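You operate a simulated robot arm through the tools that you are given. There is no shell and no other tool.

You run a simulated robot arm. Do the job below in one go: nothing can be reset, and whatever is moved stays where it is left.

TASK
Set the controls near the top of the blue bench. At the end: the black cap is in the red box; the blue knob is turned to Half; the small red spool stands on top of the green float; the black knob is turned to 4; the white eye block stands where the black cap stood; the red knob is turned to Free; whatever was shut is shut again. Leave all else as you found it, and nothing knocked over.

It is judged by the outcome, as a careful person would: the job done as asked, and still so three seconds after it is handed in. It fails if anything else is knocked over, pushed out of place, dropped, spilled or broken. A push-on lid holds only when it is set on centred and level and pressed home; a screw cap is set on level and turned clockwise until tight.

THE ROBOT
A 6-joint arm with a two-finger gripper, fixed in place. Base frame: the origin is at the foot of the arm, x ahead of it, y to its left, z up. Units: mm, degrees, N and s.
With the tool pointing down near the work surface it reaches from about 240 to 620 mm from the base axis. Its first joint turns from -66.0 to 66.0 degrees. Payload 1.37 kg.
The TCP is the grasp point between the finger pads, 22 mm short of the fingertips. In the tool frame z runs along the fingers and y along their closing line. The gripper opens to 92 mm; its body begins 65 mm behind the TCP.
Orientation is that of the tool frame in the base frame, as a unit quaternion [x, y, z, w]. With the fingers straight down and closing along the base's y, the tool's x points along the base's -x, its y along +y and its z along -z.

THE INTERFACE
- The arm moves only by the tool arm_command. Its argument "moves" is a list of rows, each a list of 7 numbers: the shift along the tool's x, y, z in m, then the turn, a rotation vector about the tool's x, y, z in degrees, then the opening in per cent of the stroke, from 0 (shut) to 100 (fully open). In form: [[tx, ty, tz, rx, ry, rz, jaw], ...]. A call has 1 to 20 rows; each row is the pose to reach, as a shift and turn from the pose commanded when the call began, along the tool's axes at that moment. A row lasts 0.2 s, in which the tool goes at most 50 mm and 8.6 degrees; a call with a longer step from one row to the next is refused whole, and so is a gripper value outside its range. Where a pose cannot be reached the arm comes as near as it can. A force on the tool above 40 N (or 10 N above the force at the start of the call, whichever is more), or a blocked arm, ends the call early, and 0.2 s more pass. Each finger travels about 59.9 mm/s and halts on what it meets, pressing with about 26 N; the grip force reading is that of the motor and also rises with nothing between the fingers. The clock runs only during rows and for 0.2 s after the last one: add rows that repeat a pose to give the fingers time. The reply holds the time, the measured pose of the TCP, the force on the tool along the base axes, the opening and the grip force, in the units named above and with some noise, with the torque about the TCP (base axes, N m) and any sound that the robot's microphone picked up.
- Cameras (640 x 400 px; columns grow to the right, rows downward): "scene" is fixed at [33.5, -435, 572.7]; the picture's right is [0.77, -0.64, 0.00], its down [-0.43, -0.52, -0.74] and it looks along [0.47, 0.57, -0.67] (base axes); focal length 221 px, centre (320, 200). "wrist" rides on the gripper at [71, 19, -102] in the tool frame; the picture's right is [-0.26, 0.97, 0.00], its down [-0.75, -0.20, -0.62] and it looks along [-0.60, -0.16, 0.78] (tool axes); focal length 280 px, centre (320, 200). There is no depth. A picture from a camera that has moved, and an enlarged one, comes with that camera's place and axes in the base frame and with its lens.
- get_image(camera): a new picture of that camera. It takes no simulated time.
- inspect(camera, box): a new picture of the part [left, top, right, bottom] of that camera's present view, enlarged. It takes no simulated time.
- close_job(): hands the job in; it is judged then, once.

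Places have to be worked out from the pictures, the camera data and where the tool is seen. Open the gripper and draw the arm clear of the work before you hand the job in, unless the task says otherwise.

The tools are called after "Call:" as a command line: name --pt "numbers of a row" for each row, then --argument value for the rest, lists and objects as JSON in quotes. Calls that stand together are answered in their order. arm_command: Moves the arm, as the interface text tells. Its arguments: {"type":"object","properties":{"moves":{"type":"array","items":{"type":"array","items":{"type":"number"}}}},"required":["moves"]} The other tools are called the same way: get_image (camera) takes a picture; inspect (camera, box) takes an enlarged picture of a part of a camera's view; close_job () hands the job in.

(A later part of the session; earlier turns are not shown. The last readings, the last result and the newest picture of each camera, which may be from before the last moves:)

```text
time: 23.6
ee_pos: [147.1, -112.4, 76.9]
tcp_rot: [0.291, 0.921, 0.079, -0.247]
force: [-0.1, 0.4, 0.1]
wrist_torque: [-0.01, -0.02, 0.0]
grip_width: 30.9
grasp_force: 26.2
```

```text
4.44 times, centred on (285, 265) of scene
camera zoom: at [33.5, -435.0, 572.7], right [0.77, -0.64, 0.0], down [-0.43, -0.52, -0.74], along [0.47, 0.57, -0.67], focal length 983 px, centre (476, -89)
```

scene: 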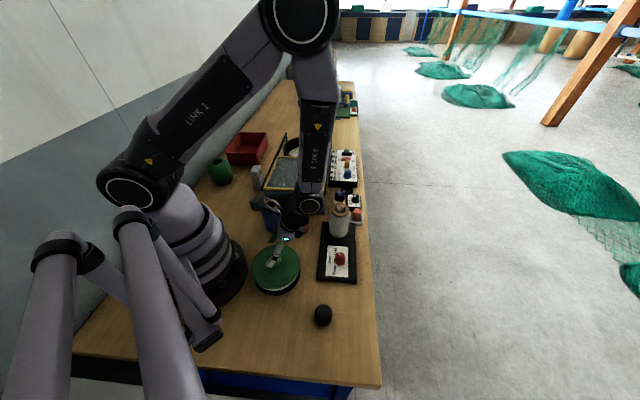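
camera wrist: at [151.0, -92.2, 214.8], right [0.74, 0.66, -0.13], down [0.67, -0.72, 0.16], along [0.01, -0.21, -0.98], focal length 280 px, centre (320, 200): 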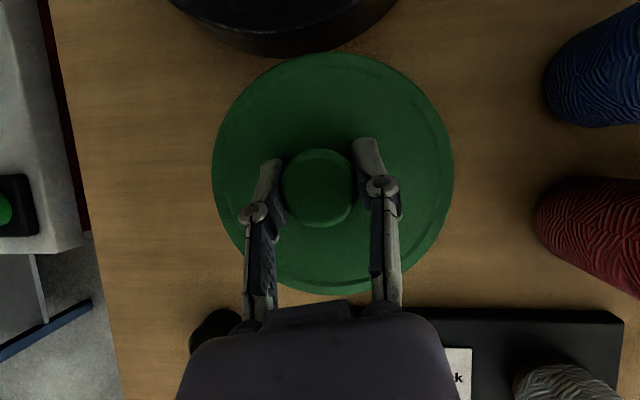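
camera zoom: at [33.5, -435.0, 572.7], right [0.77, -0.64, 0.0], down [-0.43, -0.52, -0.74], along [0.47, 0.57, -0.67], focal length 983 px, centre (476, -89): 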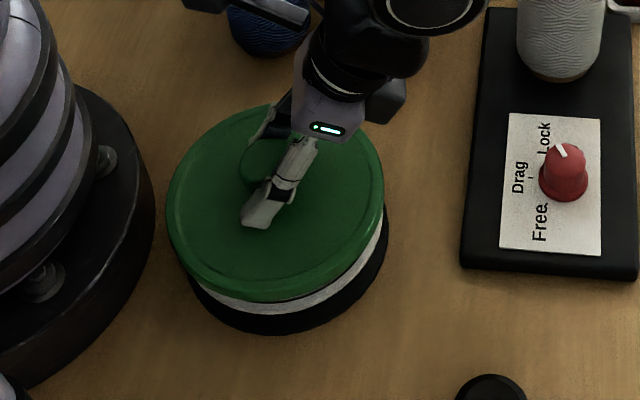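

Aligned and level with no contact force yet. I'll press down slowly in 1.5 mm steps until it snaps home.

Call:
arm_command --pt "-0.00075 0 0.0013 0 0 0 20" --pt "-0.0015 0 0.0026 0 0 0 20" --pt "-0.00225 0 0.0039 0 0 0 20" --pt "-0.003 0 0.0052 0 0 0 20" --pt "-0.00375 0 0.0065 0 0 0 20" --pt "-0.0045 0 0.0078 0 0 0 20" --pt "-0.005 0 0.0087 0 0 0 20" --pt "-0.0055 0 0.0095 0 0 0 20"

Call:
inspect --camera "scene" --box '[235, 220, 335, 310]'

```text
time: 25.2
ee_pos: [147.8, -112.3, 69.5]
tcp_rot: [0.29, 0.921, 0.078, -0.246]
force: [-0.3, -2.2, 5.8]
wrist_torque: [-0.02, 0.04, 0.02]
grip_width: 30.9
grasp_force: 25.9
heard: snap
stopped in row 7: the force on the tool passed its limit at 43 N (the readings are from after the stop); the commanded pose is now the measured one
```

```text
4.44 times, centred on (285, 265) of scene
camera zoom: at [33.5, -435.0, 572.7], right [0.77, -0.64, 0.0], down [-0.43, -0.52, -0.74], along [0.47, 0.57, -0.67], focal length 983 px, centre (476, -89)
```

zoom: 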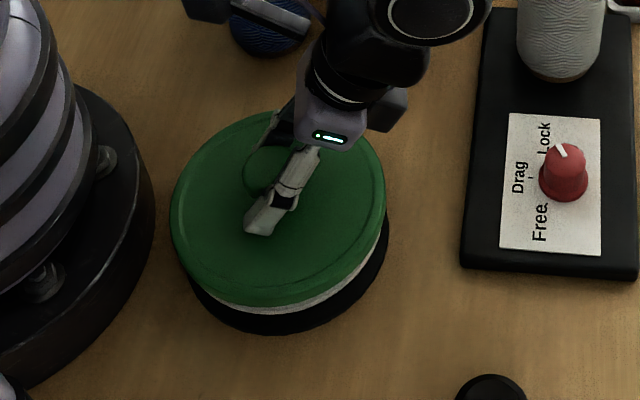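

Another snap was heard, and the lid sits just as it did originally. I'll release, rise, and keep clear of the pot.

Call:
arm_command --pt "0 0 0 0 0 0 40" --pt "0 0 0 0 0 0 65" --pt "0 0 0 0 0 0 65" --pt "0.01 0 -0.0173 0 0 0 65" --pt "0.03 0 -0.052 0 0 0 65" --pt "0.05 0 -0.0866 0 0 0 65" --pt "0.07 0 -0.121 0 0 0 65" --pt "0.09 0 -0.156 0 0 0 65" --pt "0.11 0 -0.19 0 0 0 65" --pt "0.11 0 -0.19 0 0 0 65"

Call:
get_image --camera "wrist"

Call:
inspect --camera "scene" --box '[235, 220, 335, 310]'

```text
time: 27.4
ee_pos: [145.3, -112.0, 288.3]
tcp_rot: [0.291, 0.921, 0.079, -0.246]
force: [0.6, 0.4, -0.2]
wrist_torque: [-0.01, 0.06, 0.0]
grip_width: 59.7
grasp_force: 0.1
```

```text
taken
camera wrist: at [148.2, -89.9, 412.1], right [0.74, 0.66, -0.13], down [0.67, -0.72, 0.17], along [0.02, -0.21, -0.98], focal length 280 px, centre (320, 200)
```

wrist: 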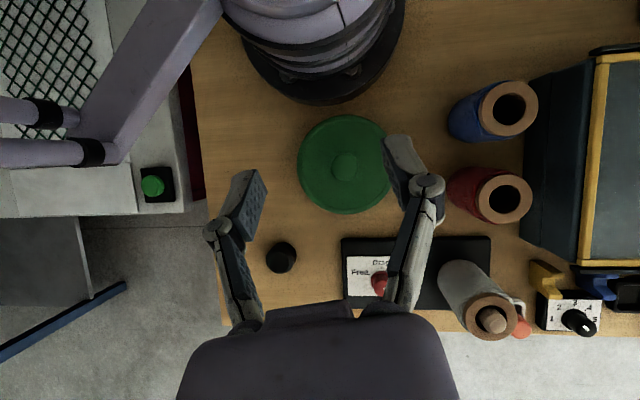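

```text
4.44 times, centred on (285, 265) of scene
camera zoom: at [33.5, -435.0, 572.7], right [0.77, -0.64, 0.0], down [-0.43, -0.52, -0.74], along [0.47, 0.57, -0.67], focal length 983 px, centre (476, -89)
```

zoom: 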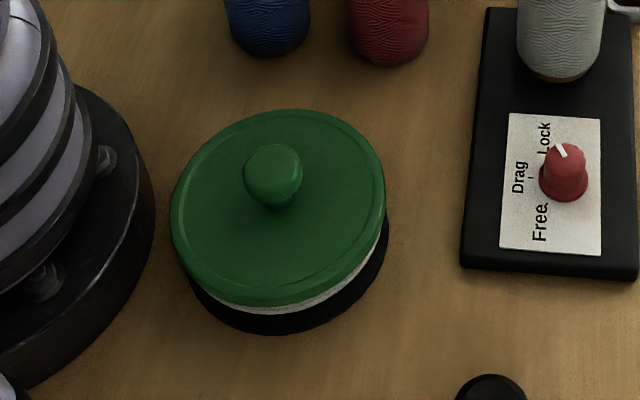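

The pot is closed again. Next I'll look at the spools, the orange piece, and the gap around the guard at high zoom.

Call:
inspect --camera "scene" --box '[258, 192, 318, 242]'

Call:
inspect --camera "scene" --box '[322, 180, 372, 245]'

Call:
inspect --camera "scene" --box '[262, 130, 332, 215]'

Call:
inspect --camera "wrist" --box '[430, 40, 640, 200]'

```text
8.00 times, centred on (288, 217) of scene
camera zoom: at [33.5, -435.0, 572.7], right [0.77, -0.64, 0.0], down [-0.43, -0.52, -0.74], along [0.47, 0.57, -0.67], focal length 1770 px, centre (576, 64)
```

zoom: 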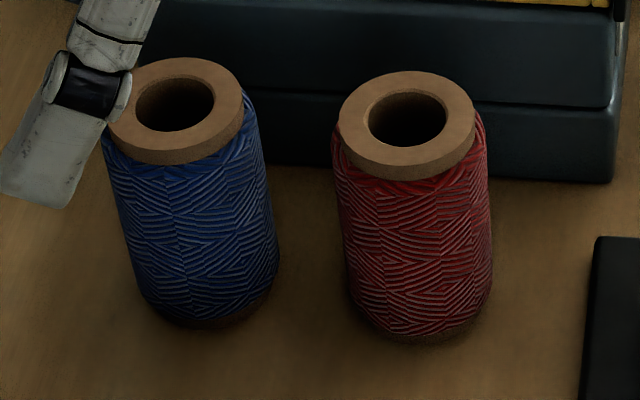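

```text
6.15 times, centred on (347, 212) of scene
camera zoom: at [33.5, -435.0, 572.7], right [0.77, -0.64, 0.0], down [-0.43, -0.52, -0.74], along [0.47, 0.57, -0.67], focal length 1361 px, centre (154, 123)
```

zoom: 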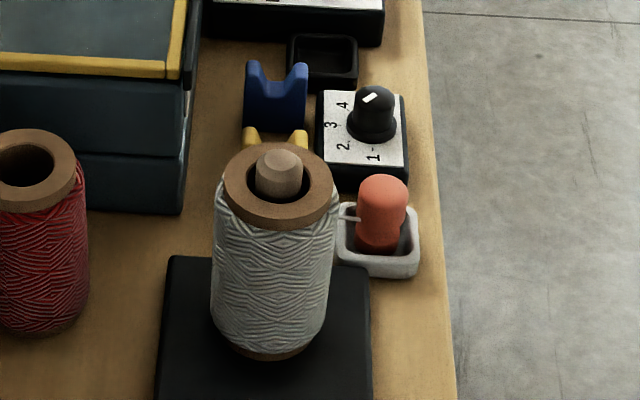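

```text
4.71 times, centred on (297, 172) of scene
camera zoom: at [33.5, -435.0, 572.7], right [0.77, -0.64, 0.0], down [-0.43, -0.52, -0.74], along [0.47, 0.57, -0.67], focal length 1041 px, centre (428, 329)
```

zoom: 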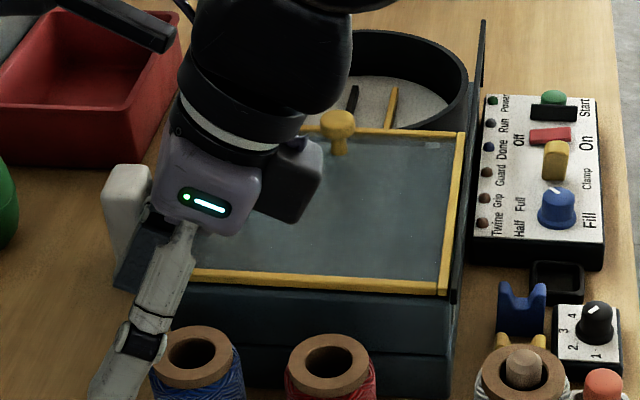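

```text
2.50 times, centred on (535, 120) of wrist
camera zoom: at [148.2, -89.9, 412.1], right [0.74, 0.66, -0.13], down [0.67, -0.72, 0.17], along [0.02, -0.21, -0.98], focal length 701 px, centre (-218, 400)
```

zoom: 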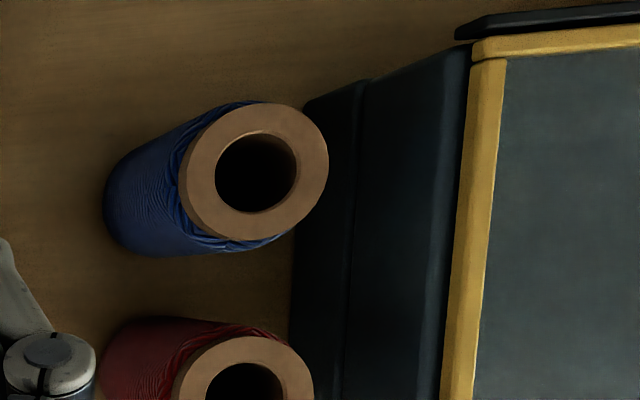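

The red, blue and white spools are all about 52–56 mm wide and 100 mm tall. Before deciding on the red one, I want to know whether anything lies under the guard. I'll move the camera to look straight down on the panel from close up, without touching it.

Call:
arm_command --pt "-0.0055 0.0313 -0.0032 3.636 0 -6.298 65" --pt "-0.011 0.0627 -0.0064 7.272 0 -12.596 65" --pt "-0.0165 0.094 -0.0096 10.908 0 -18.894 65" --pt "-0.022 0.1253 -0.0128 14.544 0 -25.192 65" --pt "-0.0275 0.1566 -0.016 18.18 0 -31.49 65" --pt "-0.033 0.188 -0.0191 21.816 0 -37.788 65" --pt "-0.0385 0.2193 -0.0223 25.452 0 -44.086 65" --pt "-0.044 0.2506 -0.0255 29.088 0 -50.384 65" --pt "-0.0495 0.282 -0.0287 32.724 0 -56.682 65" --pt "-0.055 0.3133 -0.0319 36.36 0 -62.98 65" --pt "-0.0605 0.3446 -0.0351 40 0 -69.28 65" --pt "-0.0605 0.3446 -0.0351 40 0 -69.28 65"

Call:
get_image --camera "wrist"

Call:
get_image --camera "scene"

```text
time: 30.0
ee_pos: [402.4, 129.3, 292.4]
tcp_rot: [-0.371, 0.892, -0.099, -0.238]
force: [-0.1, -0.1, -0.4]
wrist_torque: [0.03, -0.03, -0.02]
grip_width: 59.9
grasp_force: 0.2
```

```text
taken
camera wrist: at [381.4, 135.1, 414.6], right [-0.52, 0.84, -0.13], down [0.83, 0.54, 0.17], along [0.21, -0.02, -0.98], focal length 280 px, centre (320, 200)
```

wrist: 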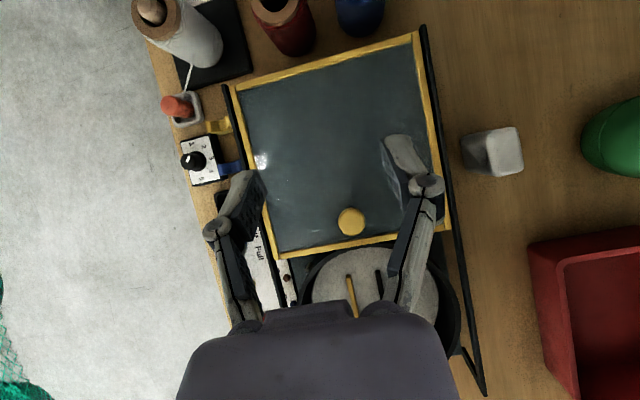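

```text
taken
```

scene: 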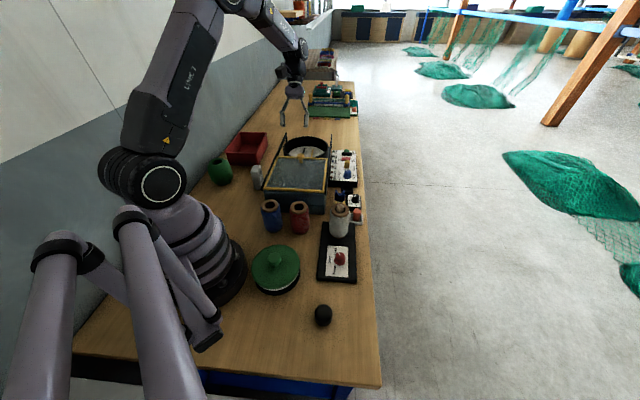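

Call:
inspect --camera "wrist" --box '[225, 30, 465, 260]'

Call:
inspect --camera "wrist" --box '[140, 70, 290, 200]'

Call:
inspect --camera "wrist" --box '[240, 200, 480, 340]'

```text
1.74 times, centred on (345, 145) of wrist
camera zoom: at [381.4, 135.1, 414.6], right [-0.52, 0.84, -0.13], down [0.83, 0.54, 0.17], along [0.21, -0.02, -0.98], focal length 488 px, centre (276, 296)
```

zoom: 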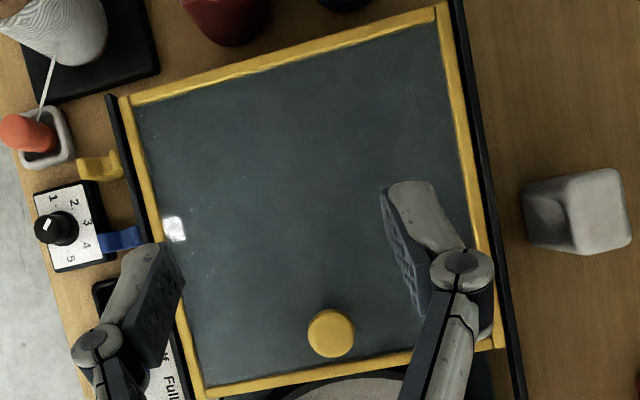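

```text
3.08 times, centred on (215, 135) of wrist
camera zoom: at [381.4, 135.1, 414.6], right [-0.52, 0.84, -0.13], down [0.83, 0.54, 0.17], along [0.21, -0.02, -0.98], focal length 863 px, centre (643, 400)
```

zoom: 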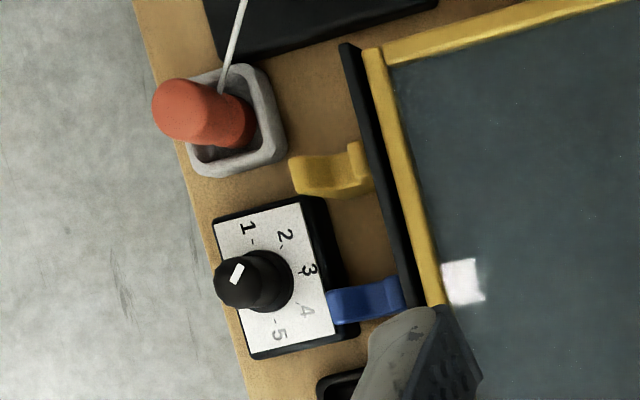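

```text
2.67 times, centred on (360, 270) of wrist
camera zoom: at [381.4, 135.1, 414.6], right [-0.52, 0.84, -0.13], down [0.83, 0.54, 0.17], along [0.21, -0.02, -0.98], focal length 748 px, centre (213, 13)
```

zoom: 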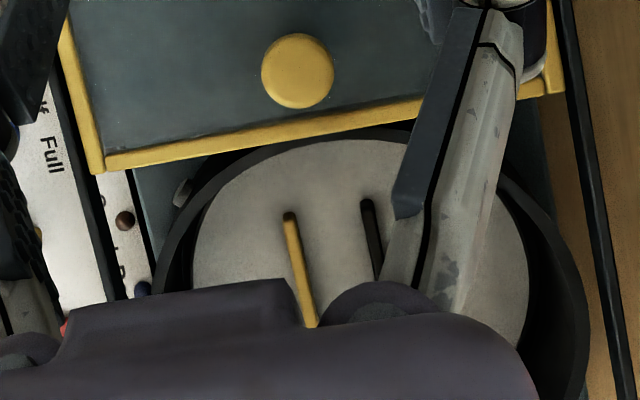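

The guard panel sits over a plain teal housing and shows no sign of a compartment. The caps are a black/grey pair and the spools a red/blue pair, so I take the visible red spool as the target and leave the guard alone. First I'll untilt the tool and start toward the black cap.

Call:
arm_command --pt "0.0245 -0.007 0.014 0 -7.5 0 75" --pt "0.049 -0.014 0.028 0 -15 0 75" --pt "0.0734 -0.0212 0.0425 0 -22.5 0 75" --pt "0.0979 -0.0283 0.0566 0 -30 0 75" --pt "0.0979 -0.0283 0.0566 0 -30 0 75"

```text
time: 31.2
ee_pos: [342.2, 31.1, 287.5]
tcp_rot: [-0.383, 0.924, 0.0, 0.001]
force: [0.6, -0.4, -0.4]
wrist_torque: [0.03, 0.0, 0.01]
grip_width: 68.9
grasp_force: 0.1
```

Tool is vertical again. Next I'll swing over to above the black cap at about (171,-282), turning to radial yaw and dropping to z≈150.

Call:
arm_command --pt "0.0263 -0.0077 0 0 0 8 75" --pt "0.0527 -0.0154 0 0 0 16 75" --pt "0.079 -0.0231 0 0 0 24 75" --pt "0.1054 -0.0309 0 0 0 32 75" --pt "0.1317 -0.0386 0 0 0 40 75" --pt "0.1581 -0.0463 0 0 0 48 75" --pt "0.1844 -0.054 0 0 0 56 75" --pt "0.2108 -0.0617 0 0 0 64 75" --pt "0.2371 -0.0694 0.02 0 0 72 75" --pt "0.2635 -0.0772 0.045 0 0 80 75" --pt "0.2898 -0.0849 0.07 0 0 88 75" --pt "0.3162 -0.0926 0.1 0 0 96 75" --pt "0.3425 -0.1003 0.1375 0 0 104 75" --pt "0.3425 -0.1003 0.1375 0 0 104 75"

Call:
get_image --camera "wrist"

```text
time: 34.2
ee_pos: [170.7, -283.7, 150.8]
tcp_rot: [0.493, 0.87, 0.0, 0.001]
force: [-0.4, -0.3, -0.3]
wrist_torque: [-0.03, 0.02, 0.03]
grip_width: 69.0
grasp_force: 0.1
```

```text
taken
camera wrist: at [151.4, -212.4, 253.0], right [0.96, 0.27, 0.0], down [0.21, -0.75, 0.63], along [0.17, -0.6, -0.78], focal length 280 px, centre (320, 200)
```

wrist: 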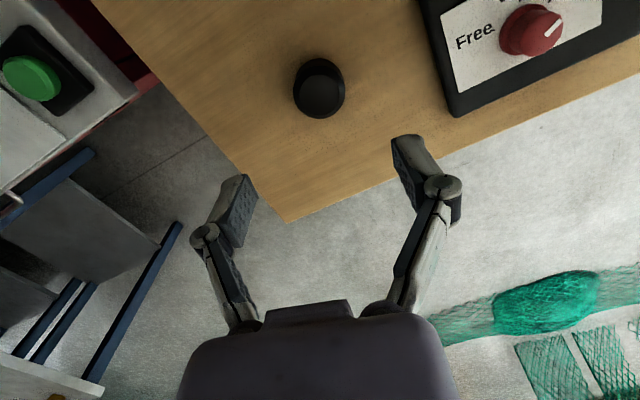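

The cap appears directly below the TCP. I'll zoom in to refine its position.

Call:
inspect --camera "wrist" --box '[270, 40, 370, 140]'

```text
4.00 times, centred on (320, 90) of wrist
camera zoom: at [151.4, -212.4, 253.0], right [0.96, 0.27, 0.0], down [0.21, -0.75, 0.63], along [0.17, -0.6, -0.78], focal length 1122 px, centre (320, 640)
```

zoom: 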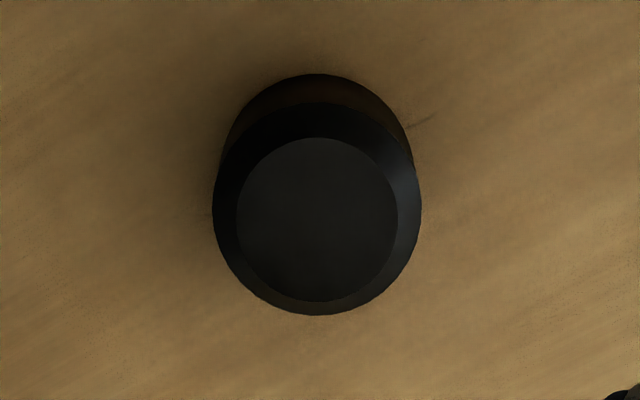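

The cap is 42 mm wide and 33 mm tall, standing at about (170.5,-281). I'll shift 2.5 mm inward, go down to TCP z≈27 (fingertips about 5 mm above the bench), and grip it.

Call:
arm_command --pt "0.0025 0 0.03 0 0 0 75" --pt "0.0025 0 0.06 0 0 0 75" --pt "0.0025 0 0.09 0 0 0 75" --pt "0.0025 0 0.11 0 0 0 75" --pt "0.0025 0 0.1235 0 0 0 75" --pt "0.0025 0 0.1235 0 0 0 75" --pt "0.0025 0 0.1235 0 0 0 60" --pt "0.0025 0 0.1235 0 0 0 48" --pt "0.0025 0 0.1235 0 0 0 30" --pt "0.0025 0 0.1235 0 0 0 30"

Call:
get_image --camera "wrist"

```text
time: 36.4
ee_pos: [170.6, -280.2, 26.4]
tcp_rot: [0.493, 0.87, -0.001, 0.002]
force: [-0.6, -0.9, 0.9]
wrist_torque: [0.02, 0.01, -0.03]
grip_width: 40.7
grasp_force: 26.3
```

```text
taken
camera wrist: at [150.9, -209.9, 128.5], right [0.96, 0.27, 0.0], down [0.21, -0.75, 0.63], along [0.17, -0.6, -0.78], focal length 280 px, centre (320, 200)
```

wrist: 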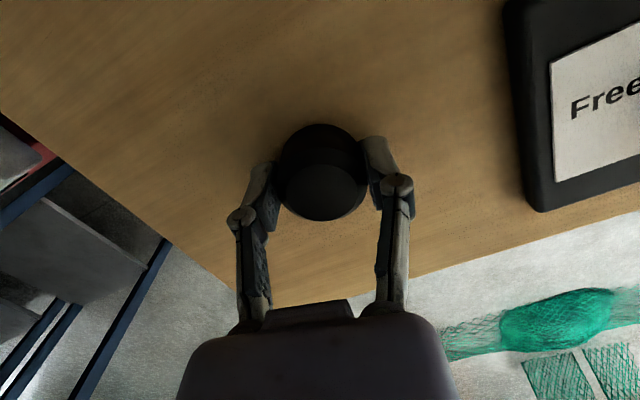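

The cap is held (40.7 mm) with negligible side force, so it was standing at about (170.6,-280.4). I'll lift it straight up.

Call:
arm_command --pt "0 0 -0.02 0 0 0 30" --pt "0 0 -0.06 0 0 0 30" --pt "0 0 -0.1 0 0 0 30" --pt "0 0 -0.14 0 0 0 30" --pt "0 0 -0.18 0 0 0 30" --pt "0 0 -0.2 0 0 0 30" --pt "0 0 -0.2 0 0 0 30"

Call:
arm_command --pt "0.0032 0.0456 0 0 0 -8 30" --pt "0.0127 0.0904 0 0 0 -16 30" --pt "0.0284 0.1334 0 0 0 -24 30" --pt "0.0498 0.1738 0 0 0 -32 30" --pt "0.0767 0.2108 0 0 0 -40 30" --pt "0.1085 0.2438 0 0 0 -48 30" --pt "0.1446 0.2719 0 0 0 -56 30" --pt "0.1842 0.2948 0 0 0 -64 30" --pt "0.2266 0.3119 0 0 0 -72 30" --pt "0.271 0.323 0 0 0 -80 30" --pt "0.3166 0.3278 0 0 0 -88 30" --pt "0.3623 0.3262 0 0 0 -96 30" --pt "0.4074 0.3183 0 0 0 -104 30" --pt "0.4509 0.3041 0 0 0 -112 30" --pt "0.4509 0.3041 0 0 0 -112 30"

Call:
get_image --camera "wrist"

```text
time: 38.0
ee_pos: [169.6, -279.8, 228.5]
tcp_rot: [0.492, 0.871, 0.001, 0.002]
force: [0.2, -0.5, 0.6]
wrist_torque: [0.01, 0.04, 0.02]
grip_width: 40.7
grasp_force: 26.1
```

```text
time: 41.2
ee_pos: [199.8, 261.2, 228.5]
tcp_rot: [-0.447, 0.894, 0.0, 0.0]
force: [-0.4, 0.4, -0.5]
wrist_torque: [-0.01, 0.04, 0.01]
grip_width: 40.8
grasp_force: 26.4
```

```text
taken
camera wrist: at [142.0, 216.3, 330.3], right [-0.61, 0.79, 0.0], down [0.61, 0.48, 0.63], along [0.49, 0.38, -0.78], focal length 280 px, centre (320, 200)
```

wrist: 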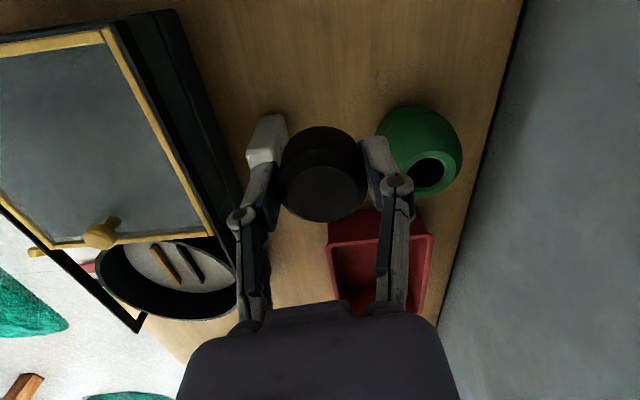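

The red box's near rim edge runs from about (367,408) to (263,511) at z≈55. I'll extend over the box interior at about (347,491), staying high.

Call:
arm_command --pt "-0.039 0.003 0 0 0 0 30" --pt "-0.078 0.006 0 0 0 0 30" --pt "-0.117 0.009 0 0 0 0 30" --pt "-0.156 0.012 0 0 0 0 30" --pt "-0.195 0.015 0 0 0 0 30" --pt "-0.234 0.018 0.02 0 0 0 30" --pt "-0.2725 0.0212 0.05 0 0 0 30" --pt "-0.2725 0.0212 0.075 0 0 0 30" --pt "-0.2725 0.0212 0.075 0 0 0 30"

Call:
get_image --camera "wrist"

Call:
inspect --camera "scene" --box '[200, 80, 320, 200]'

```text
time: 43.2
ee_pos: [345.5, 493.5, 151.3]
tcp_rot: [-0.446, 0.895, -0.001, 0.001]
force: [-1.2, 0.2, -0.2]
wrist_torque: [-0.01, 0.0, -0.03]
grip_width: 40.9
grasp_force: 25.7
```

```text
taken
camera wrist: at [287.2, 448.5, 254.0], right [-0.61, 0.79, 0.0], down [0.62, 0.48, 0.63], along [0.5, 0.38, -0.78], focal length 280 px, centre (320, 200)
```

wrist: 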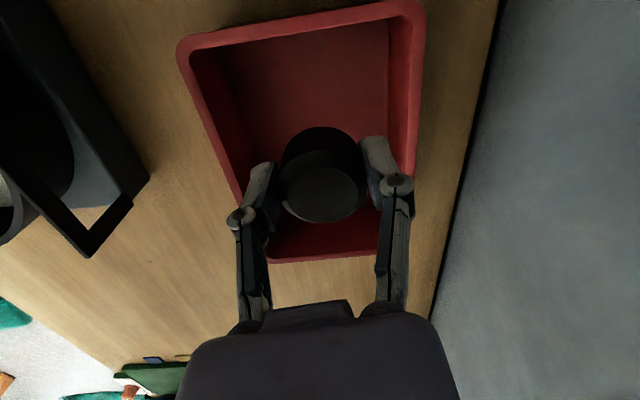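

```text
3.33 times, centred on (260, 140) of scene
camera zoom: at [33.5, -435.0, 572.7], right [0.77, -0.64, 0.0], down [-0.43, -0.52, -0.74], along [0.47, 0.57, -0.67], focal length 737 px, centre (520, 400)
```

zoom: 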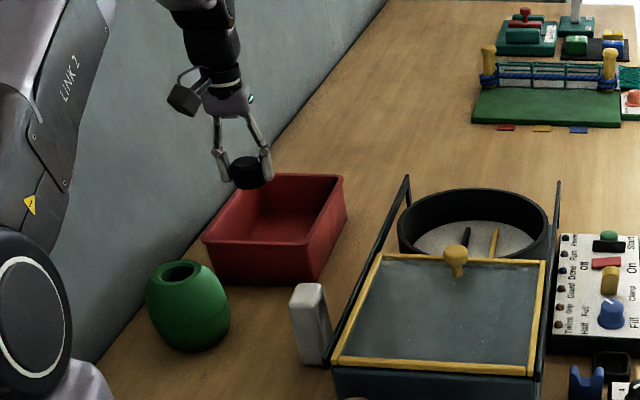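

The cap hangs over the box floor with good clearance to all walls. I'll lower it to about 2–3 mm above the expected floor.

Call:
arm_command --pt "0 0 0.035 0 0 0 30" --pt "0 0 0.07 0 0 0 30" --pt "0 0 0.1 0 0 0 30" --pt "0 0 0.115 0 0 0 30" --pt "0 0 0.115 0 0 0 30"

Call:
arm_command --pt "0 0 0.001 0 0 0 30" --pt "0 0 0.002 0 0 0 30" --pt "0 0 0.003 0 0 0 30" --pt "0 0 0.004 0 0 0 30" --pt "0 0 0.004 0 0 0 30"

```text
time: 44.4
ee_pos: [344.3, 492.4, 36.8]
tcp_rot: [-0.447, 0.895, 0.0, 0.001]
force: [0.5, -0.7, -1.0]
wrist_torque: [0.02, 0.04, 0.01]
grip_width: 40.9
grasp_force: 25.8
```

```text
time: 45.6
ee_pos: [346.6, 492.0, 34.6]
tcp_rot: [-0.446, 0.895, 0.0, 0.0]
force: [-0.5, 0.5, -1.1]
wrist_torque: [-0.01, 0.0, -0.02]
grip_width: 40.9
grasp_force: 26.6
```

No contact yet. I'll keep lowering in 1 mm steps while watching the force.

Call:
arm_command --pt "0 0 0.001 0 0 0 30" --pt "0 0 0.002 0 0 0 30" --pt "0 0 0.003 0 0 0 30"

Call:
inspect --camera "wrist" --box '[160, 0, 460, 260]'

```text
time: 46.4
ee_pos: [345.4, 493.1, 30.6]
tcp_rot: [-0.446, 0.895, -0.001, 0.0]
force: [0.8, 0.6, -0.3]
wrist_torque: [0.01, 0.0, 0.01]
grip_width: 40.7
grasp_force: 26.0
```

```text
1.54 times, centred on (310, 130) of wrist
camera zoom: at [287.8, 448.0, 132.7], right [-0.61, 0.79, 0.0], down [0.62, 0.48, 0.63], along [0.5, 0.38, -0.78], focal length 431 px, centre (335, 308)
```

zoom: 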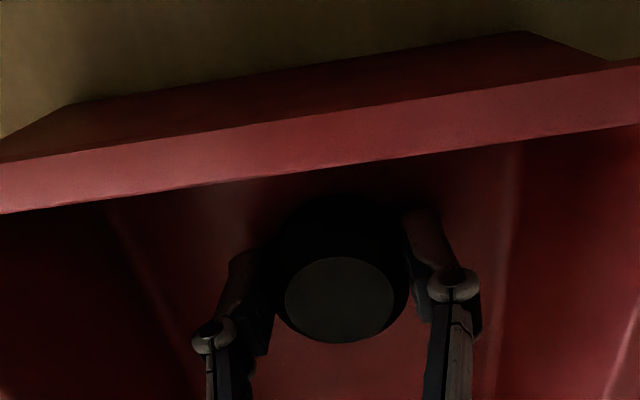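

Still no contact force at z≈30.6. I'll go another 2–3 mm in fine steps.

Call:
arm_command --pt "0 0 0.001 0 0 0 30" --pt "0 0 0.002 0 0 0 30" --pt "0 0 0.002 0 0 0 30"

```text
time: 47.2
ee_pos: [346.1, 493.7, 29.9]
tcp_rot: [-0.446, 0.895, 0.0, 0.002]
force: [-2.7, -4.0, 20.8]
wrist_torque: [-0.11, 0.07, -0.01]
grip_width: 41.0
grasp_force: 25.5
```

Contact at 20 N, so the cap is on the box floor. I'll ease off 1 mm, open moderately, and rise straight out.

Call:
arm_command --pt "0 0 -0.001 0 0 0 30" --pt "0 0 -0.001 0 0 0 45" --pt "0 0 -0.001 0 0 0 58" --pt "0 0 -0.001 0 0 0 62" --pt "0 0 -0.02 0 0 0 62" --pt "0 0 -0.05 0 0 0 62" --pt "0 0 -0.09 0 0 0 62" --pt "0 0 -0.13 0 0 0 62" --pt "0 0 -0.15 0 0 0 62" --pt "0 0 -0.15 0 0 0 62"

Call:
get_image --camera "wrist"

Call:
inspect --camera "scene" --box '[200, 80, 320, 200]'

```text
time: 49.4
ee_pos: [345.4, 491.1, 177.7]
tcp_rot: [-0.447, 0.895, 0.0, 0.002]
force: [-0.5, -0.7, 0.1]
wrist_torque: [-0.01, -0.01, 0.0]
grip_width: 57.2
grasp_force: 0.0
```

```text
taken
camera wrist: at [287.2, 447.1, 280.1], right [-0.61, 0.79, 0.0], down [0.62, 0.48, 0.63], along [0.5, 0.38, -0.78], focal length 280 px, centre (320, 200)
```

wrist: 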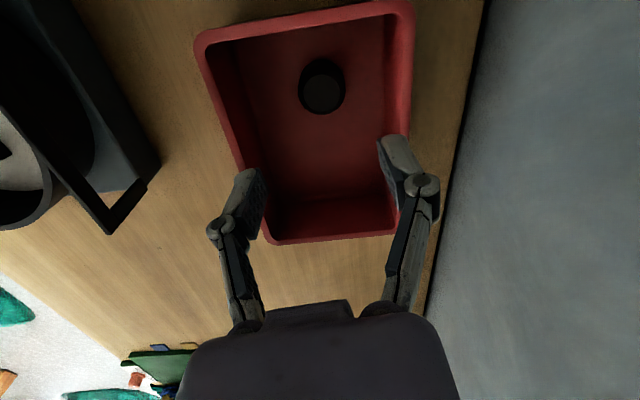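

```text
3.33 times, centred on (260, 140) of scene
camera zoom: at [33.5, -435.0, 572.7], right [0.77, -0.64, 0.0], down [-0.43, -0.52, -0.74], along [0.47, 0.57, -0.67], focal length 737 px, centre (520, 400)
```

zoom: 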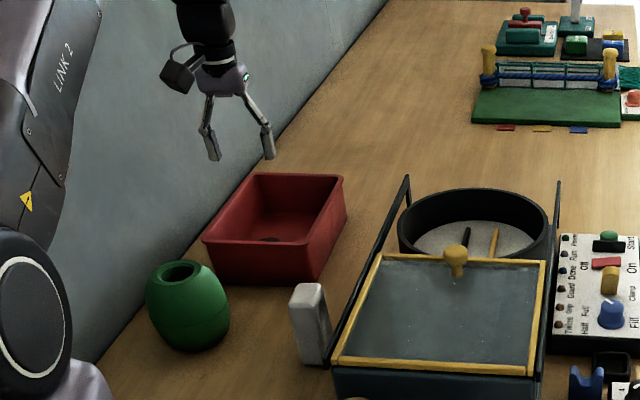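

The black cap stands upright in the red box. Next I'll retreat and tilt the camera to look down on the white eye block and the float.

Call:
arm_command --pt "0.031 -0.0118 -0.02 0 0 0 80" --pt "0.062 -0.0236 -0.05 0 6 0 80" --pt "0.093 -0.0354 -0.07 0 12 0 80" --pt "0.124 -0.0471 -0.082 0 18 0 80" --pt "0.155 -0.0589 -0.082 0 24 0 80" --pt "0.186 -0.0707 -0.082 0 30 0 80" --pt "0.186 -0.0707 -0.082 0 30 0 80"

Call:
get_image --camera "wrist"

```text
time: 51.0
ee_pos: [290.6, 300.9, 259.1]
tcp_rot: [-0.431, 0.864, -0.117, -0.231]
force: [-0.4, 0.6, 0.4]
wrist_torque: [0.01, 0.01, -0.03]
grip_width: 73.6
grasp_force: 0.0
```

```text
taken
camera wrist: at [268.6, 305.4, 381.5], right [-0.63, 0.76, -0.13], down [0.74, 0.65, 0.16], along [0.21, 0.01, -0.98], focal length 280 px, centre (320, 200)
```

wrist: 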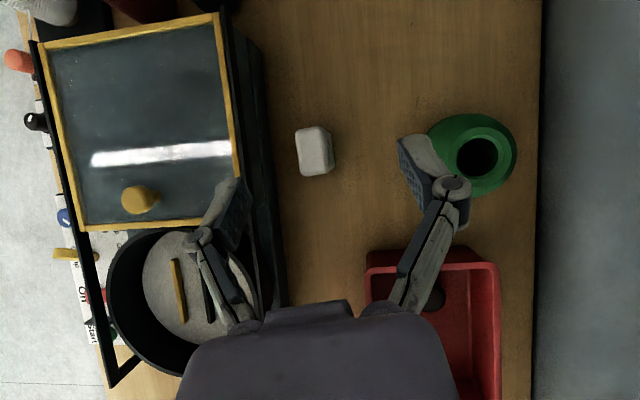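

Call:
inspect --camera "wrist" --box '[270, 100, 370, 200]'

Call:
inspect --camera "wrist" --box '[390, 90, 540, 220]'

Call:
inspect --camera "scene" --box '[230, 145, 290, 205]'

```text
4.00 times, centred on (320, 150) of wrist
camera zoom: at [268.6, 305.4, 381.5], right [-0.63, 0.76, -0.13], down [0.74, 0.65, 0.16], along [0.21, 0.01, -0.98], focal length 1122 px, centre (320, 400)
```

zoom: 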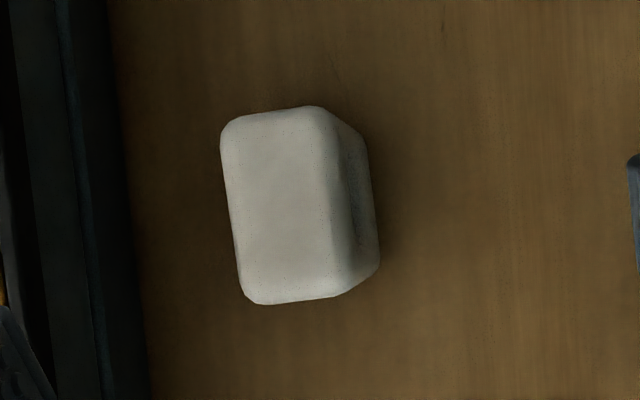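

```text
3.08 times, centred on (465, 155) of wrist
camera zoom: at [268.6, 305.4, 381.5], right [-0.63, 0.76, -0.13], down [0.74, 0.65, 0.16], along [0.21, 0.01, -0.98], focal length 863 px, centre (-126, 338)
```

zoom: 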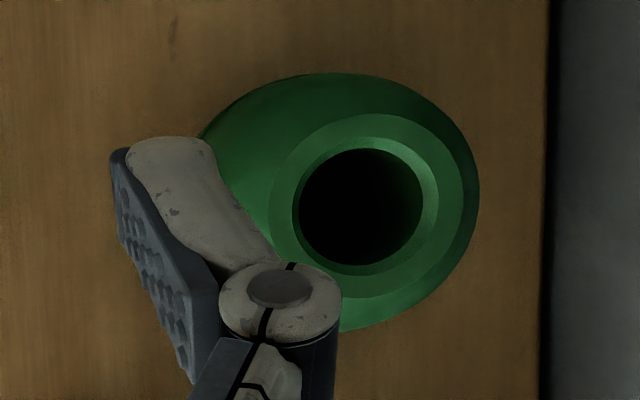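

```text
6.67 times, centred on (260, 175) of scene
camera zoom: at [33.5, -435.0, 572.7], right [0.77, -0.64, 0.0], down [-0.43, -0.52, -0.74], along [0.47, 0.57, -0.67], focal length 1475 px, centre (720, 367)
```

zoom: 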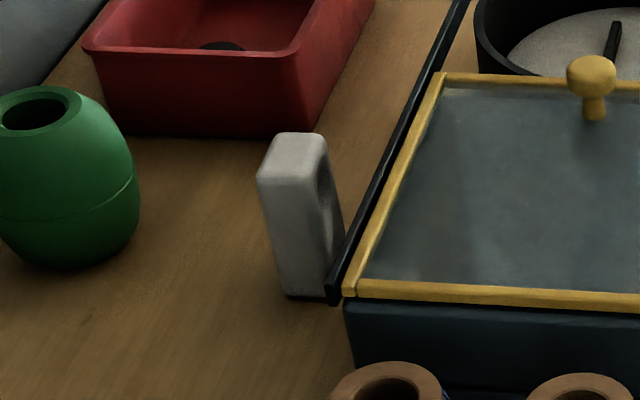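

The eye block is about 48 × 27 mm and 90 mm tall, centred at (297,268), with its long side along az≈47°. The hole runs through the short side, so I'll grip across the 48 mm length, which also keeps the fingers parallel to the guard rail. I'll untilt and move above it.

Call:
arm_command --pt "0.0048 -0.0063 0.0028 0 -7.5 0 80" --pt "0.0096 -0.0126 0.0056 0 -15 0 80" --pt "0.0145 -0.0189 0.0084 0 -22.5 0 80" --pt "0.0193 -0.0252 0.0112 0 -30 0 80" --pt "0.0193 -0.0252 0.0112 0 -30 0 80"

Call:
arm_command --pt "0 0 0 0 0 8 80" --pt "0 0 0 0 0 16 80" --pt "0 0 0 0 0 24 80" --pt "0 0 0 0 0 32 80" --pt "0 0 0 0 0 40 80" --pt "0 0 0 0 0 48 80" --pt "0 0 0 0 0 56 80" --pt "0 0 0 0 0 64 80" --pt "0 0 0 0 0 72 80" --pt "0 0 0.02 0 0 80 80" --pt "0 0 0.04 0 0 88 80" --pt "0 0 0.06 0 0 96 80" --pt "0 0 0.06 0 0 96 80"

Call:
get_image --camera "wrist"

```text
time: 52.2
ee_pos: [295.9, 268.1, 261.4]
tcp_rot: [-0.445, 0.895, 0.0, 0.001]
force: [-0.4, 0.5, -0.1]
wrist_torque: [0.04, 0.04, 0.03]
grip_width: 73.6
grasp_force: 0.0
```

```text
time: 55.0
ee_pos: [295.2, 269.0, 201.2]
tcp_rot: [0.367, 0.93, 0.001, 0.001]
force: [-1.0, 0.4, -0.1]
wrist_torque: [0.03, -0.02, 0.03]
grip_width: 73.7
grasp_force: 0.1
```

```text
taken
camera wrist: at [256.5, 331.5, 302.4], right [0.85, 0.53, 0.0], down [0.41, -0.66, 0.63], along [0.33, -0.53, -0.78], focal length 280 px, centre (320, 200)
```

wrist: 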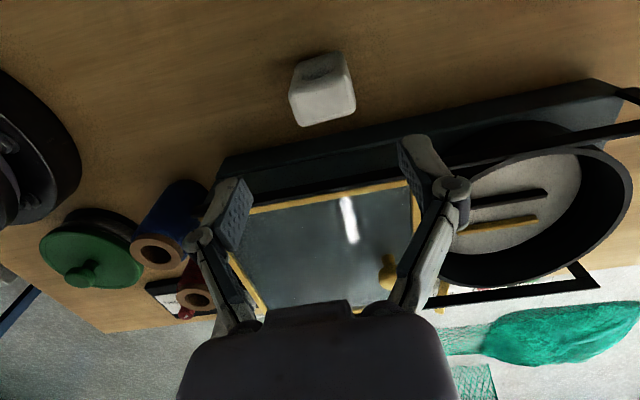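

Call:
inspect --camera "wrist" --box '[270, 30, 370, 140]'

```text
3.64 times, centred on (320, 85) of wrist
camera zoom: at [256.5, 331.5, 302.4], right [0.85, 0.53, 0.0], down [0.41, -0.66, 0.63], along [0.33, -0.53, -0.78], focal length 1020 px, centre (320, 618)
```

zoom: 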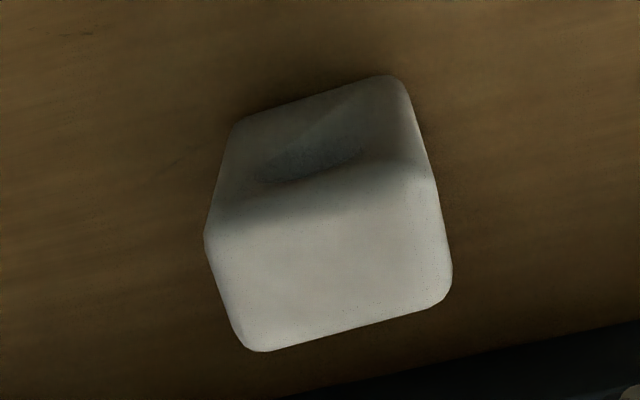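

Block centre refined to about (298,268.5). I'll shift a couple of mm, descend to TCP z≈55 and close along its length.

Call:
arm_command --pt "-0.0025 0.0014 0.035 0 0 0 80" --pt "-0.0025 0.0014 0.07 0 0 0 80" --pt "-0.0025 0.0014 0.1 0 0 0 80" --pt "-0.0025 0.0014 0.13 0 0 0 80" --pt "-0.0025 0.0014 0.146 0 0 0 80" --pt "-0.0025 0.0014 0.146 0 0 0 80"

Call:
get_image --camera "wrist"

```text
time: 56.4
ee_pos: [298.4, 267.0, 54.7]
tcp_rot: [0.367, 0.93, 0.0, 0.001]
force: [0.4, -0.2, 0.7]
wrist_torque: [0.01, 0.04, 0.01]
grip_width: 73.7
grasp_force: 0.0
```

```text
taken
camera wrist: at [259.9, 329.8, 155.6], right [0.85, 0.53, 0.0], down [0.41, -0.66, 0.63], along [0.33, -0.53, -0.78], focal length 280 px, centre (320, 200)
```

wrist: 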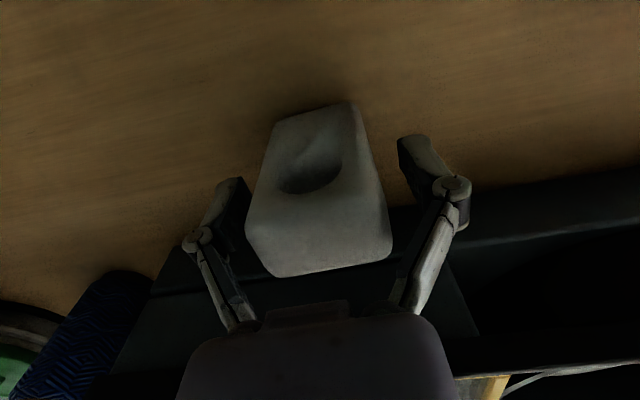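

The block is between the fingers with a bit of room on each side. I'll close the grip.

Call:
arm_command --pt "0 0 0 0 0 0 66" --pt "0 0 0 0 0 0 56" --pt "0 0 0 0 0 0 46" --pt "0 0 0 0 0 0 40" --pt "0 0 0 0 0 0 40"

Call:
get_image --camera "wrist"

```text
time: 57.6
ee_pos: [297.5, 266.7, 54.4]
tcp_rot: [0.366, 0.93, 0.0, 0.001]
force: [-0.4, -1.3, 7.4]
wrist_torque: [0.03, 0.07, 0.05]
grip_width: 50.5
grasp_force: 26.1
```

```text
taken
camera wrist: at [259.9, 329.9, 156.2], right [0.85, 0.53, 0.0], down [0.41, -0.66, 0.63], along [0.33, -0.53, -0.78], focal length 280 px, centre (320, 200)
```

wrist: 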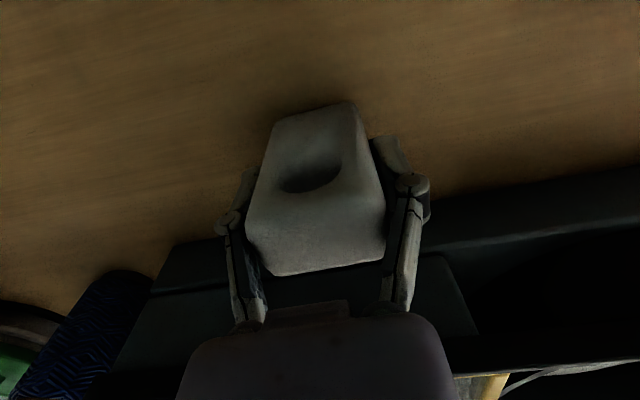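

Block is gripped at 50.5 mm. I'll lift it straight up to clear everything.

Call:
arm_command --pt "0 0 -0.01 0 0 0 40" --pt "0 0 -0.045 0 0 0 40" --pt "0 0 -0.09 0 0 0 40" --pt "0 0 -0.135 0 0 0 40" --pt "0 0 -0.175 0 0 0 40" --pt "0 0 -0.175 0 0 0 40"

Call:
arm_command --pt "-0.0294 -0.0247 0 0 0 0 40" --pt "-0.0588 -0.0494 0 0 0 0 40" --pt "-0.0882 -0.0741 0 0 0 0 40" --pt "-0.1175 -0.0987 0 0 0 0 40" --pt "-0.1469 -0.1234 0 0 0 0 40" --pt "-0.1763 -0.1481 0 0 0 0 40" --pt "-0.2057 -0.1728 0 0 0 0 40" --pt "-0.215 -0.212 0 0 0 0 40" --pt "-0.2244 -0.2512 0 0 0 0 40" --pt "-0.2337 -0.2904 0 0 0 0 40" --pt "-0.2431 -0.3297 0 0 0 0 40" --pt "-0.2524 -0.3689 0 0 0 0 40" --pt "-0.2617 -0.4081 0 0 0 0 40" --pt "-0.2711 -0.4473 0 0 0 0 40" --pt "-0.2804 -0.4865 0 0 0 0 40" --pt "-0.2804 -0.4865 0 0 0 0 40"

Call:
get_image --camera "wrist"

Call:
get_image --camera "scene"

```text
time: 59.0
ee_pos: [299.1, 266.2, 232.0]
tcp_rot: [0.367, 0.93, 0.001, 0.001]
force: [0.4, -0.3, -2.2]
wrist_torque: [0.0, 0.02, -0.02]
grip_width: 50.2
grasp_force: 25.6
```

```text
time: 62.4
ee_pos: [170.3, -280.0, 232.0]
tcp_rot: [0.366, 0.931, 0.001, 0.001]
force: [-0.1, 0.1, -1.6]
wrist_torque: [-0.01, 0.03, -0.03]
grip_width: 49.7
grasp_force: 26.0
```

```text
taken
camera wrist: at [132.5, -217.3, 333.9], right [0.85, 0.53, 0.0], down [0.41, -0.66, 0.63], along [0.33, -0.53, -0.78], focal length 280 px, centre (320, 200)
```

wrist: 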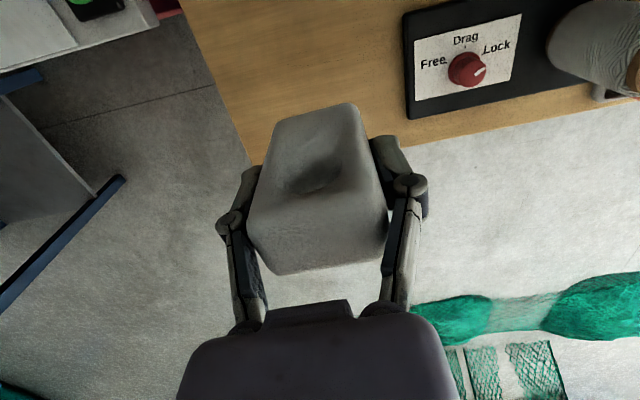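

```text
taken
```

scene: 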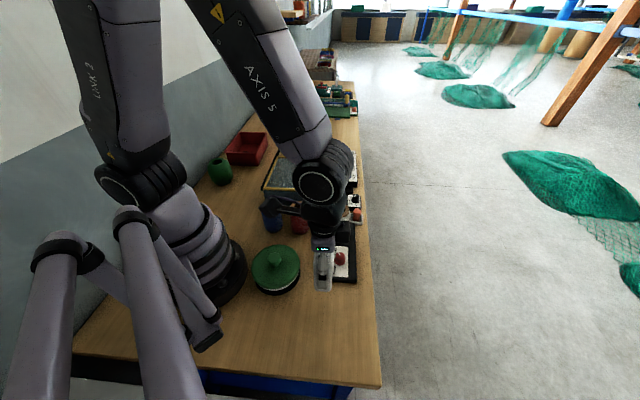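

The block is over the cap's old place (TCP 170.3,-280.0). I'll lower it to just above the bench.

Call:
arm_command --pt "0 0 0.04 0 0 0 40" --pt "0 0 0.08 0 0 0 40" --pt "0 0 0.12 0 0 0 40" --pt "0 0 0.15 0 0 0 40" --pt "0 0 0.168 0 0 0 40" --pt "0 0 0.173 0 0 0 40" --pt "0 0 0.173 0 0 0 40"

Call:
arm_command --pt "0 0 0.001 0 0 0 40" --pt "0 0 0.002 0 0 0 40" --pt "0 0 0.003 0 0 0 40"

```text
time: 64.0
ee_pos: [170.9, -282.1, 57.1]
tcp_rot: [0.366, 0.93, 0.0, 0.001]
force: [-0.3, 0.1, -1.6]
wrist_torque: [-0.02, -0.01, 0.03]
grip_width: 50.0
grasp_force: 26.1
```

```text
time: 64.8
ee_pos: [172.3, -281.3, 55.4]
tcp_rot: [0.367, 0.93, 0.0, 0.002]
force: [-1.1, 0.3, 4.2]
wrist_torque: [0.05, 0.04, 0.03]
grip_width: 50.0
grasp_force: 25.8
stopped in row 3: the force on the tool passed its limit at 46 N (the readings are from after the stop); the commanded pose is now the measured one
```

The bench was contacted and the force has dropped back to about 4 N. I'll release gently and rise.

Call:
arm_command --pt "0 0 0 0 0 0 56" --pt "0 0 0 0 0 0 66" --pt "0 0 0 0 0 0 75" --pt "0 0 0 0 0 0 75" --pt "0 0 -0.02 0 0 0 75" --pt "0 0 -0.05 0 0 0 75" --pt "0 0 -0.09 0 0 0 75" --pt "0 0 -0.13 0 0 0 75" --pt "0 0 -0.17 0 0 0 75" --pt "0 0 -0.17 0 0 0 75"

Call:
get_image --camera "wrist"

Call:
inspect --camera "scene" --box '[270, 240, 390, 340]'

```text
time: 67.0
ee_pos: [171.4, -279.0, 227.7]
tcp_rot: [0.367, 0.93, -0.001, 0.001]
force: [-0.7, 0.3, 0.0]
wrist_torque: [-0.03, 0.0, -0.04]
grip_width: 68.9
grasp_force: 0.1
```

```text
taken
camera wrist: at [132.4, -216.7, 329.0], right [0.85, 0.53, 0.0], down [0.41, -0.66, 0.63], along [0.33, -0.53, -0.78], focal length 280 px, centre (320, 200)
```

wrist: 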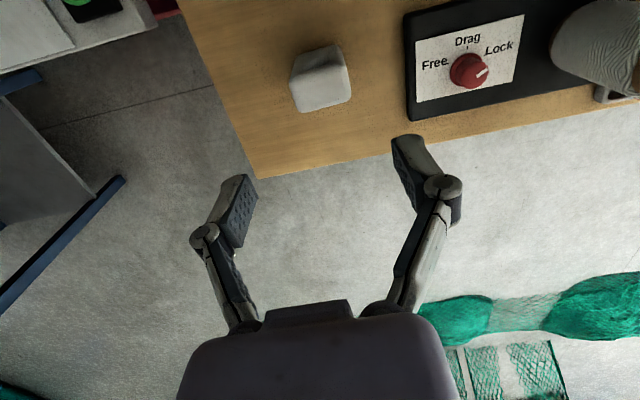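

```text
4.00 times, centred on (330, 290) of scene
camera zoom: at [33.5, -435.0, 572.7], right [0.77, -0.64, 0.0], down [-0.43, -0.52, -0.74], along [0.47, 0.57, -0.67], focal length 885 px, centre (280, -160)
```

zoom: 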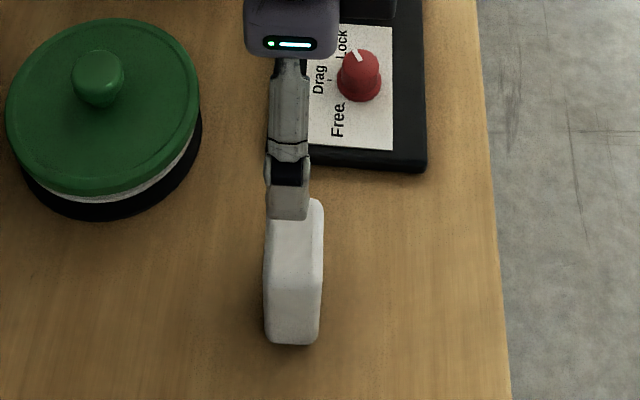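

The eye block stands on the cap's old spot. Next is the red knob, which is on Lock and needs about 120° counter-clockwise to Free. I'll move above it with a yaw that leaves room to turn.

Call:
arm_command --pt "-0.0055 0.0208 0 0 0 7.3 70" --pt "-0.0111 0.0416 0 0 0 14.6 65" --pt "-0.0166 0.0624 0 0 0 21.9 60" --pt "-0.0221 0.0831 0.01 0 0 29.1 55" --pt "-0.0276 0.1039 0.025 0 0 36.4 55" --pt "-0.0332 0.1247 0.05 0 0 43.7 55" --pt "-0.0387 0.1455 0.078 0 0 51 55" --pt "-0.0387 0.1455 0.078 0 0 51 55"

Call:
get_image --camera "wrist"

Call:
inspect --camera "scene" --box '[290, 250, 370, 340]'

```text
time: 68.8
ee_pos: [301.0, -200.0, 146.2]
tcp_rot: [0.732, 0.682, 0.001, 0.002]
force: [0.3, -0.3, 0.7]
wrist_torque: [-0.01, 0.02, 0.03]
grip_width: 50.7
grasp_force: 0.0
```

```text
taken
camera wrist: at [324.5, -128.8, 247.8], right [0.94, -0.33, 0.0], down [-0.26, -0.74, 0.63], along [-0.2, -0.59, -0.78], focal length 280 px, centre (320, 200)
```

wrist: 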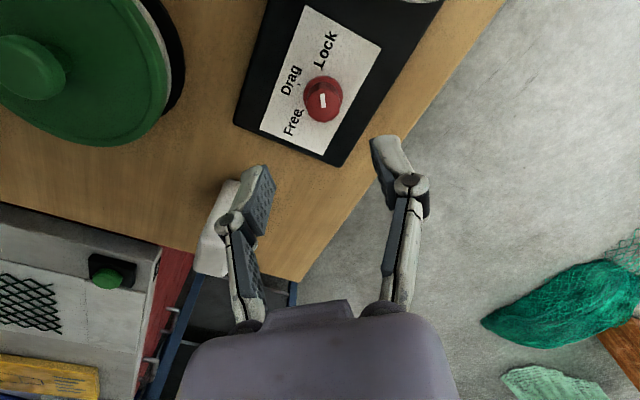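

```text
4.44 times, centred on (330, 295) of scene
camera zoom: at [33.6, -435.0, 572.7], right [0.77, -0.64, 0.0], down [-0.43, -0.52, -0.74], along [0.47, 0.57, -0.67], focal length 983 px, centre (276, -222)
```

zoom: 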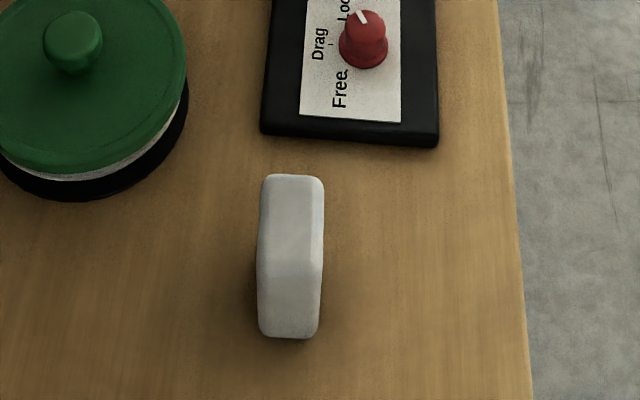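

The eye block's centre works out to about (173,-279), within a few mm of the cap's place. I'll zoom in on the red knob.

Call:
inspect --camera "wrist" --box '[250, 20, 390, 160]'

```text
2.86 times, centred on (320, 90) of wrist
camera zoom: at [324.5, -128.8, 247.8], right [0.94, -0.33, 0.0], down [-0.26, -0.74, 0.63], along [-0.2, -0.59, -0.78], focal length 801 px, centre (320, 514)
```

zoom: 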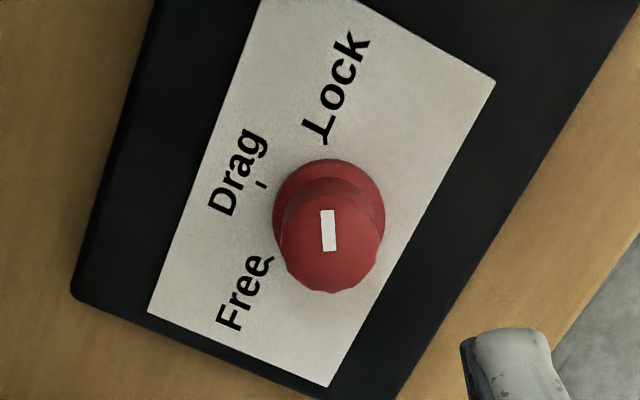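

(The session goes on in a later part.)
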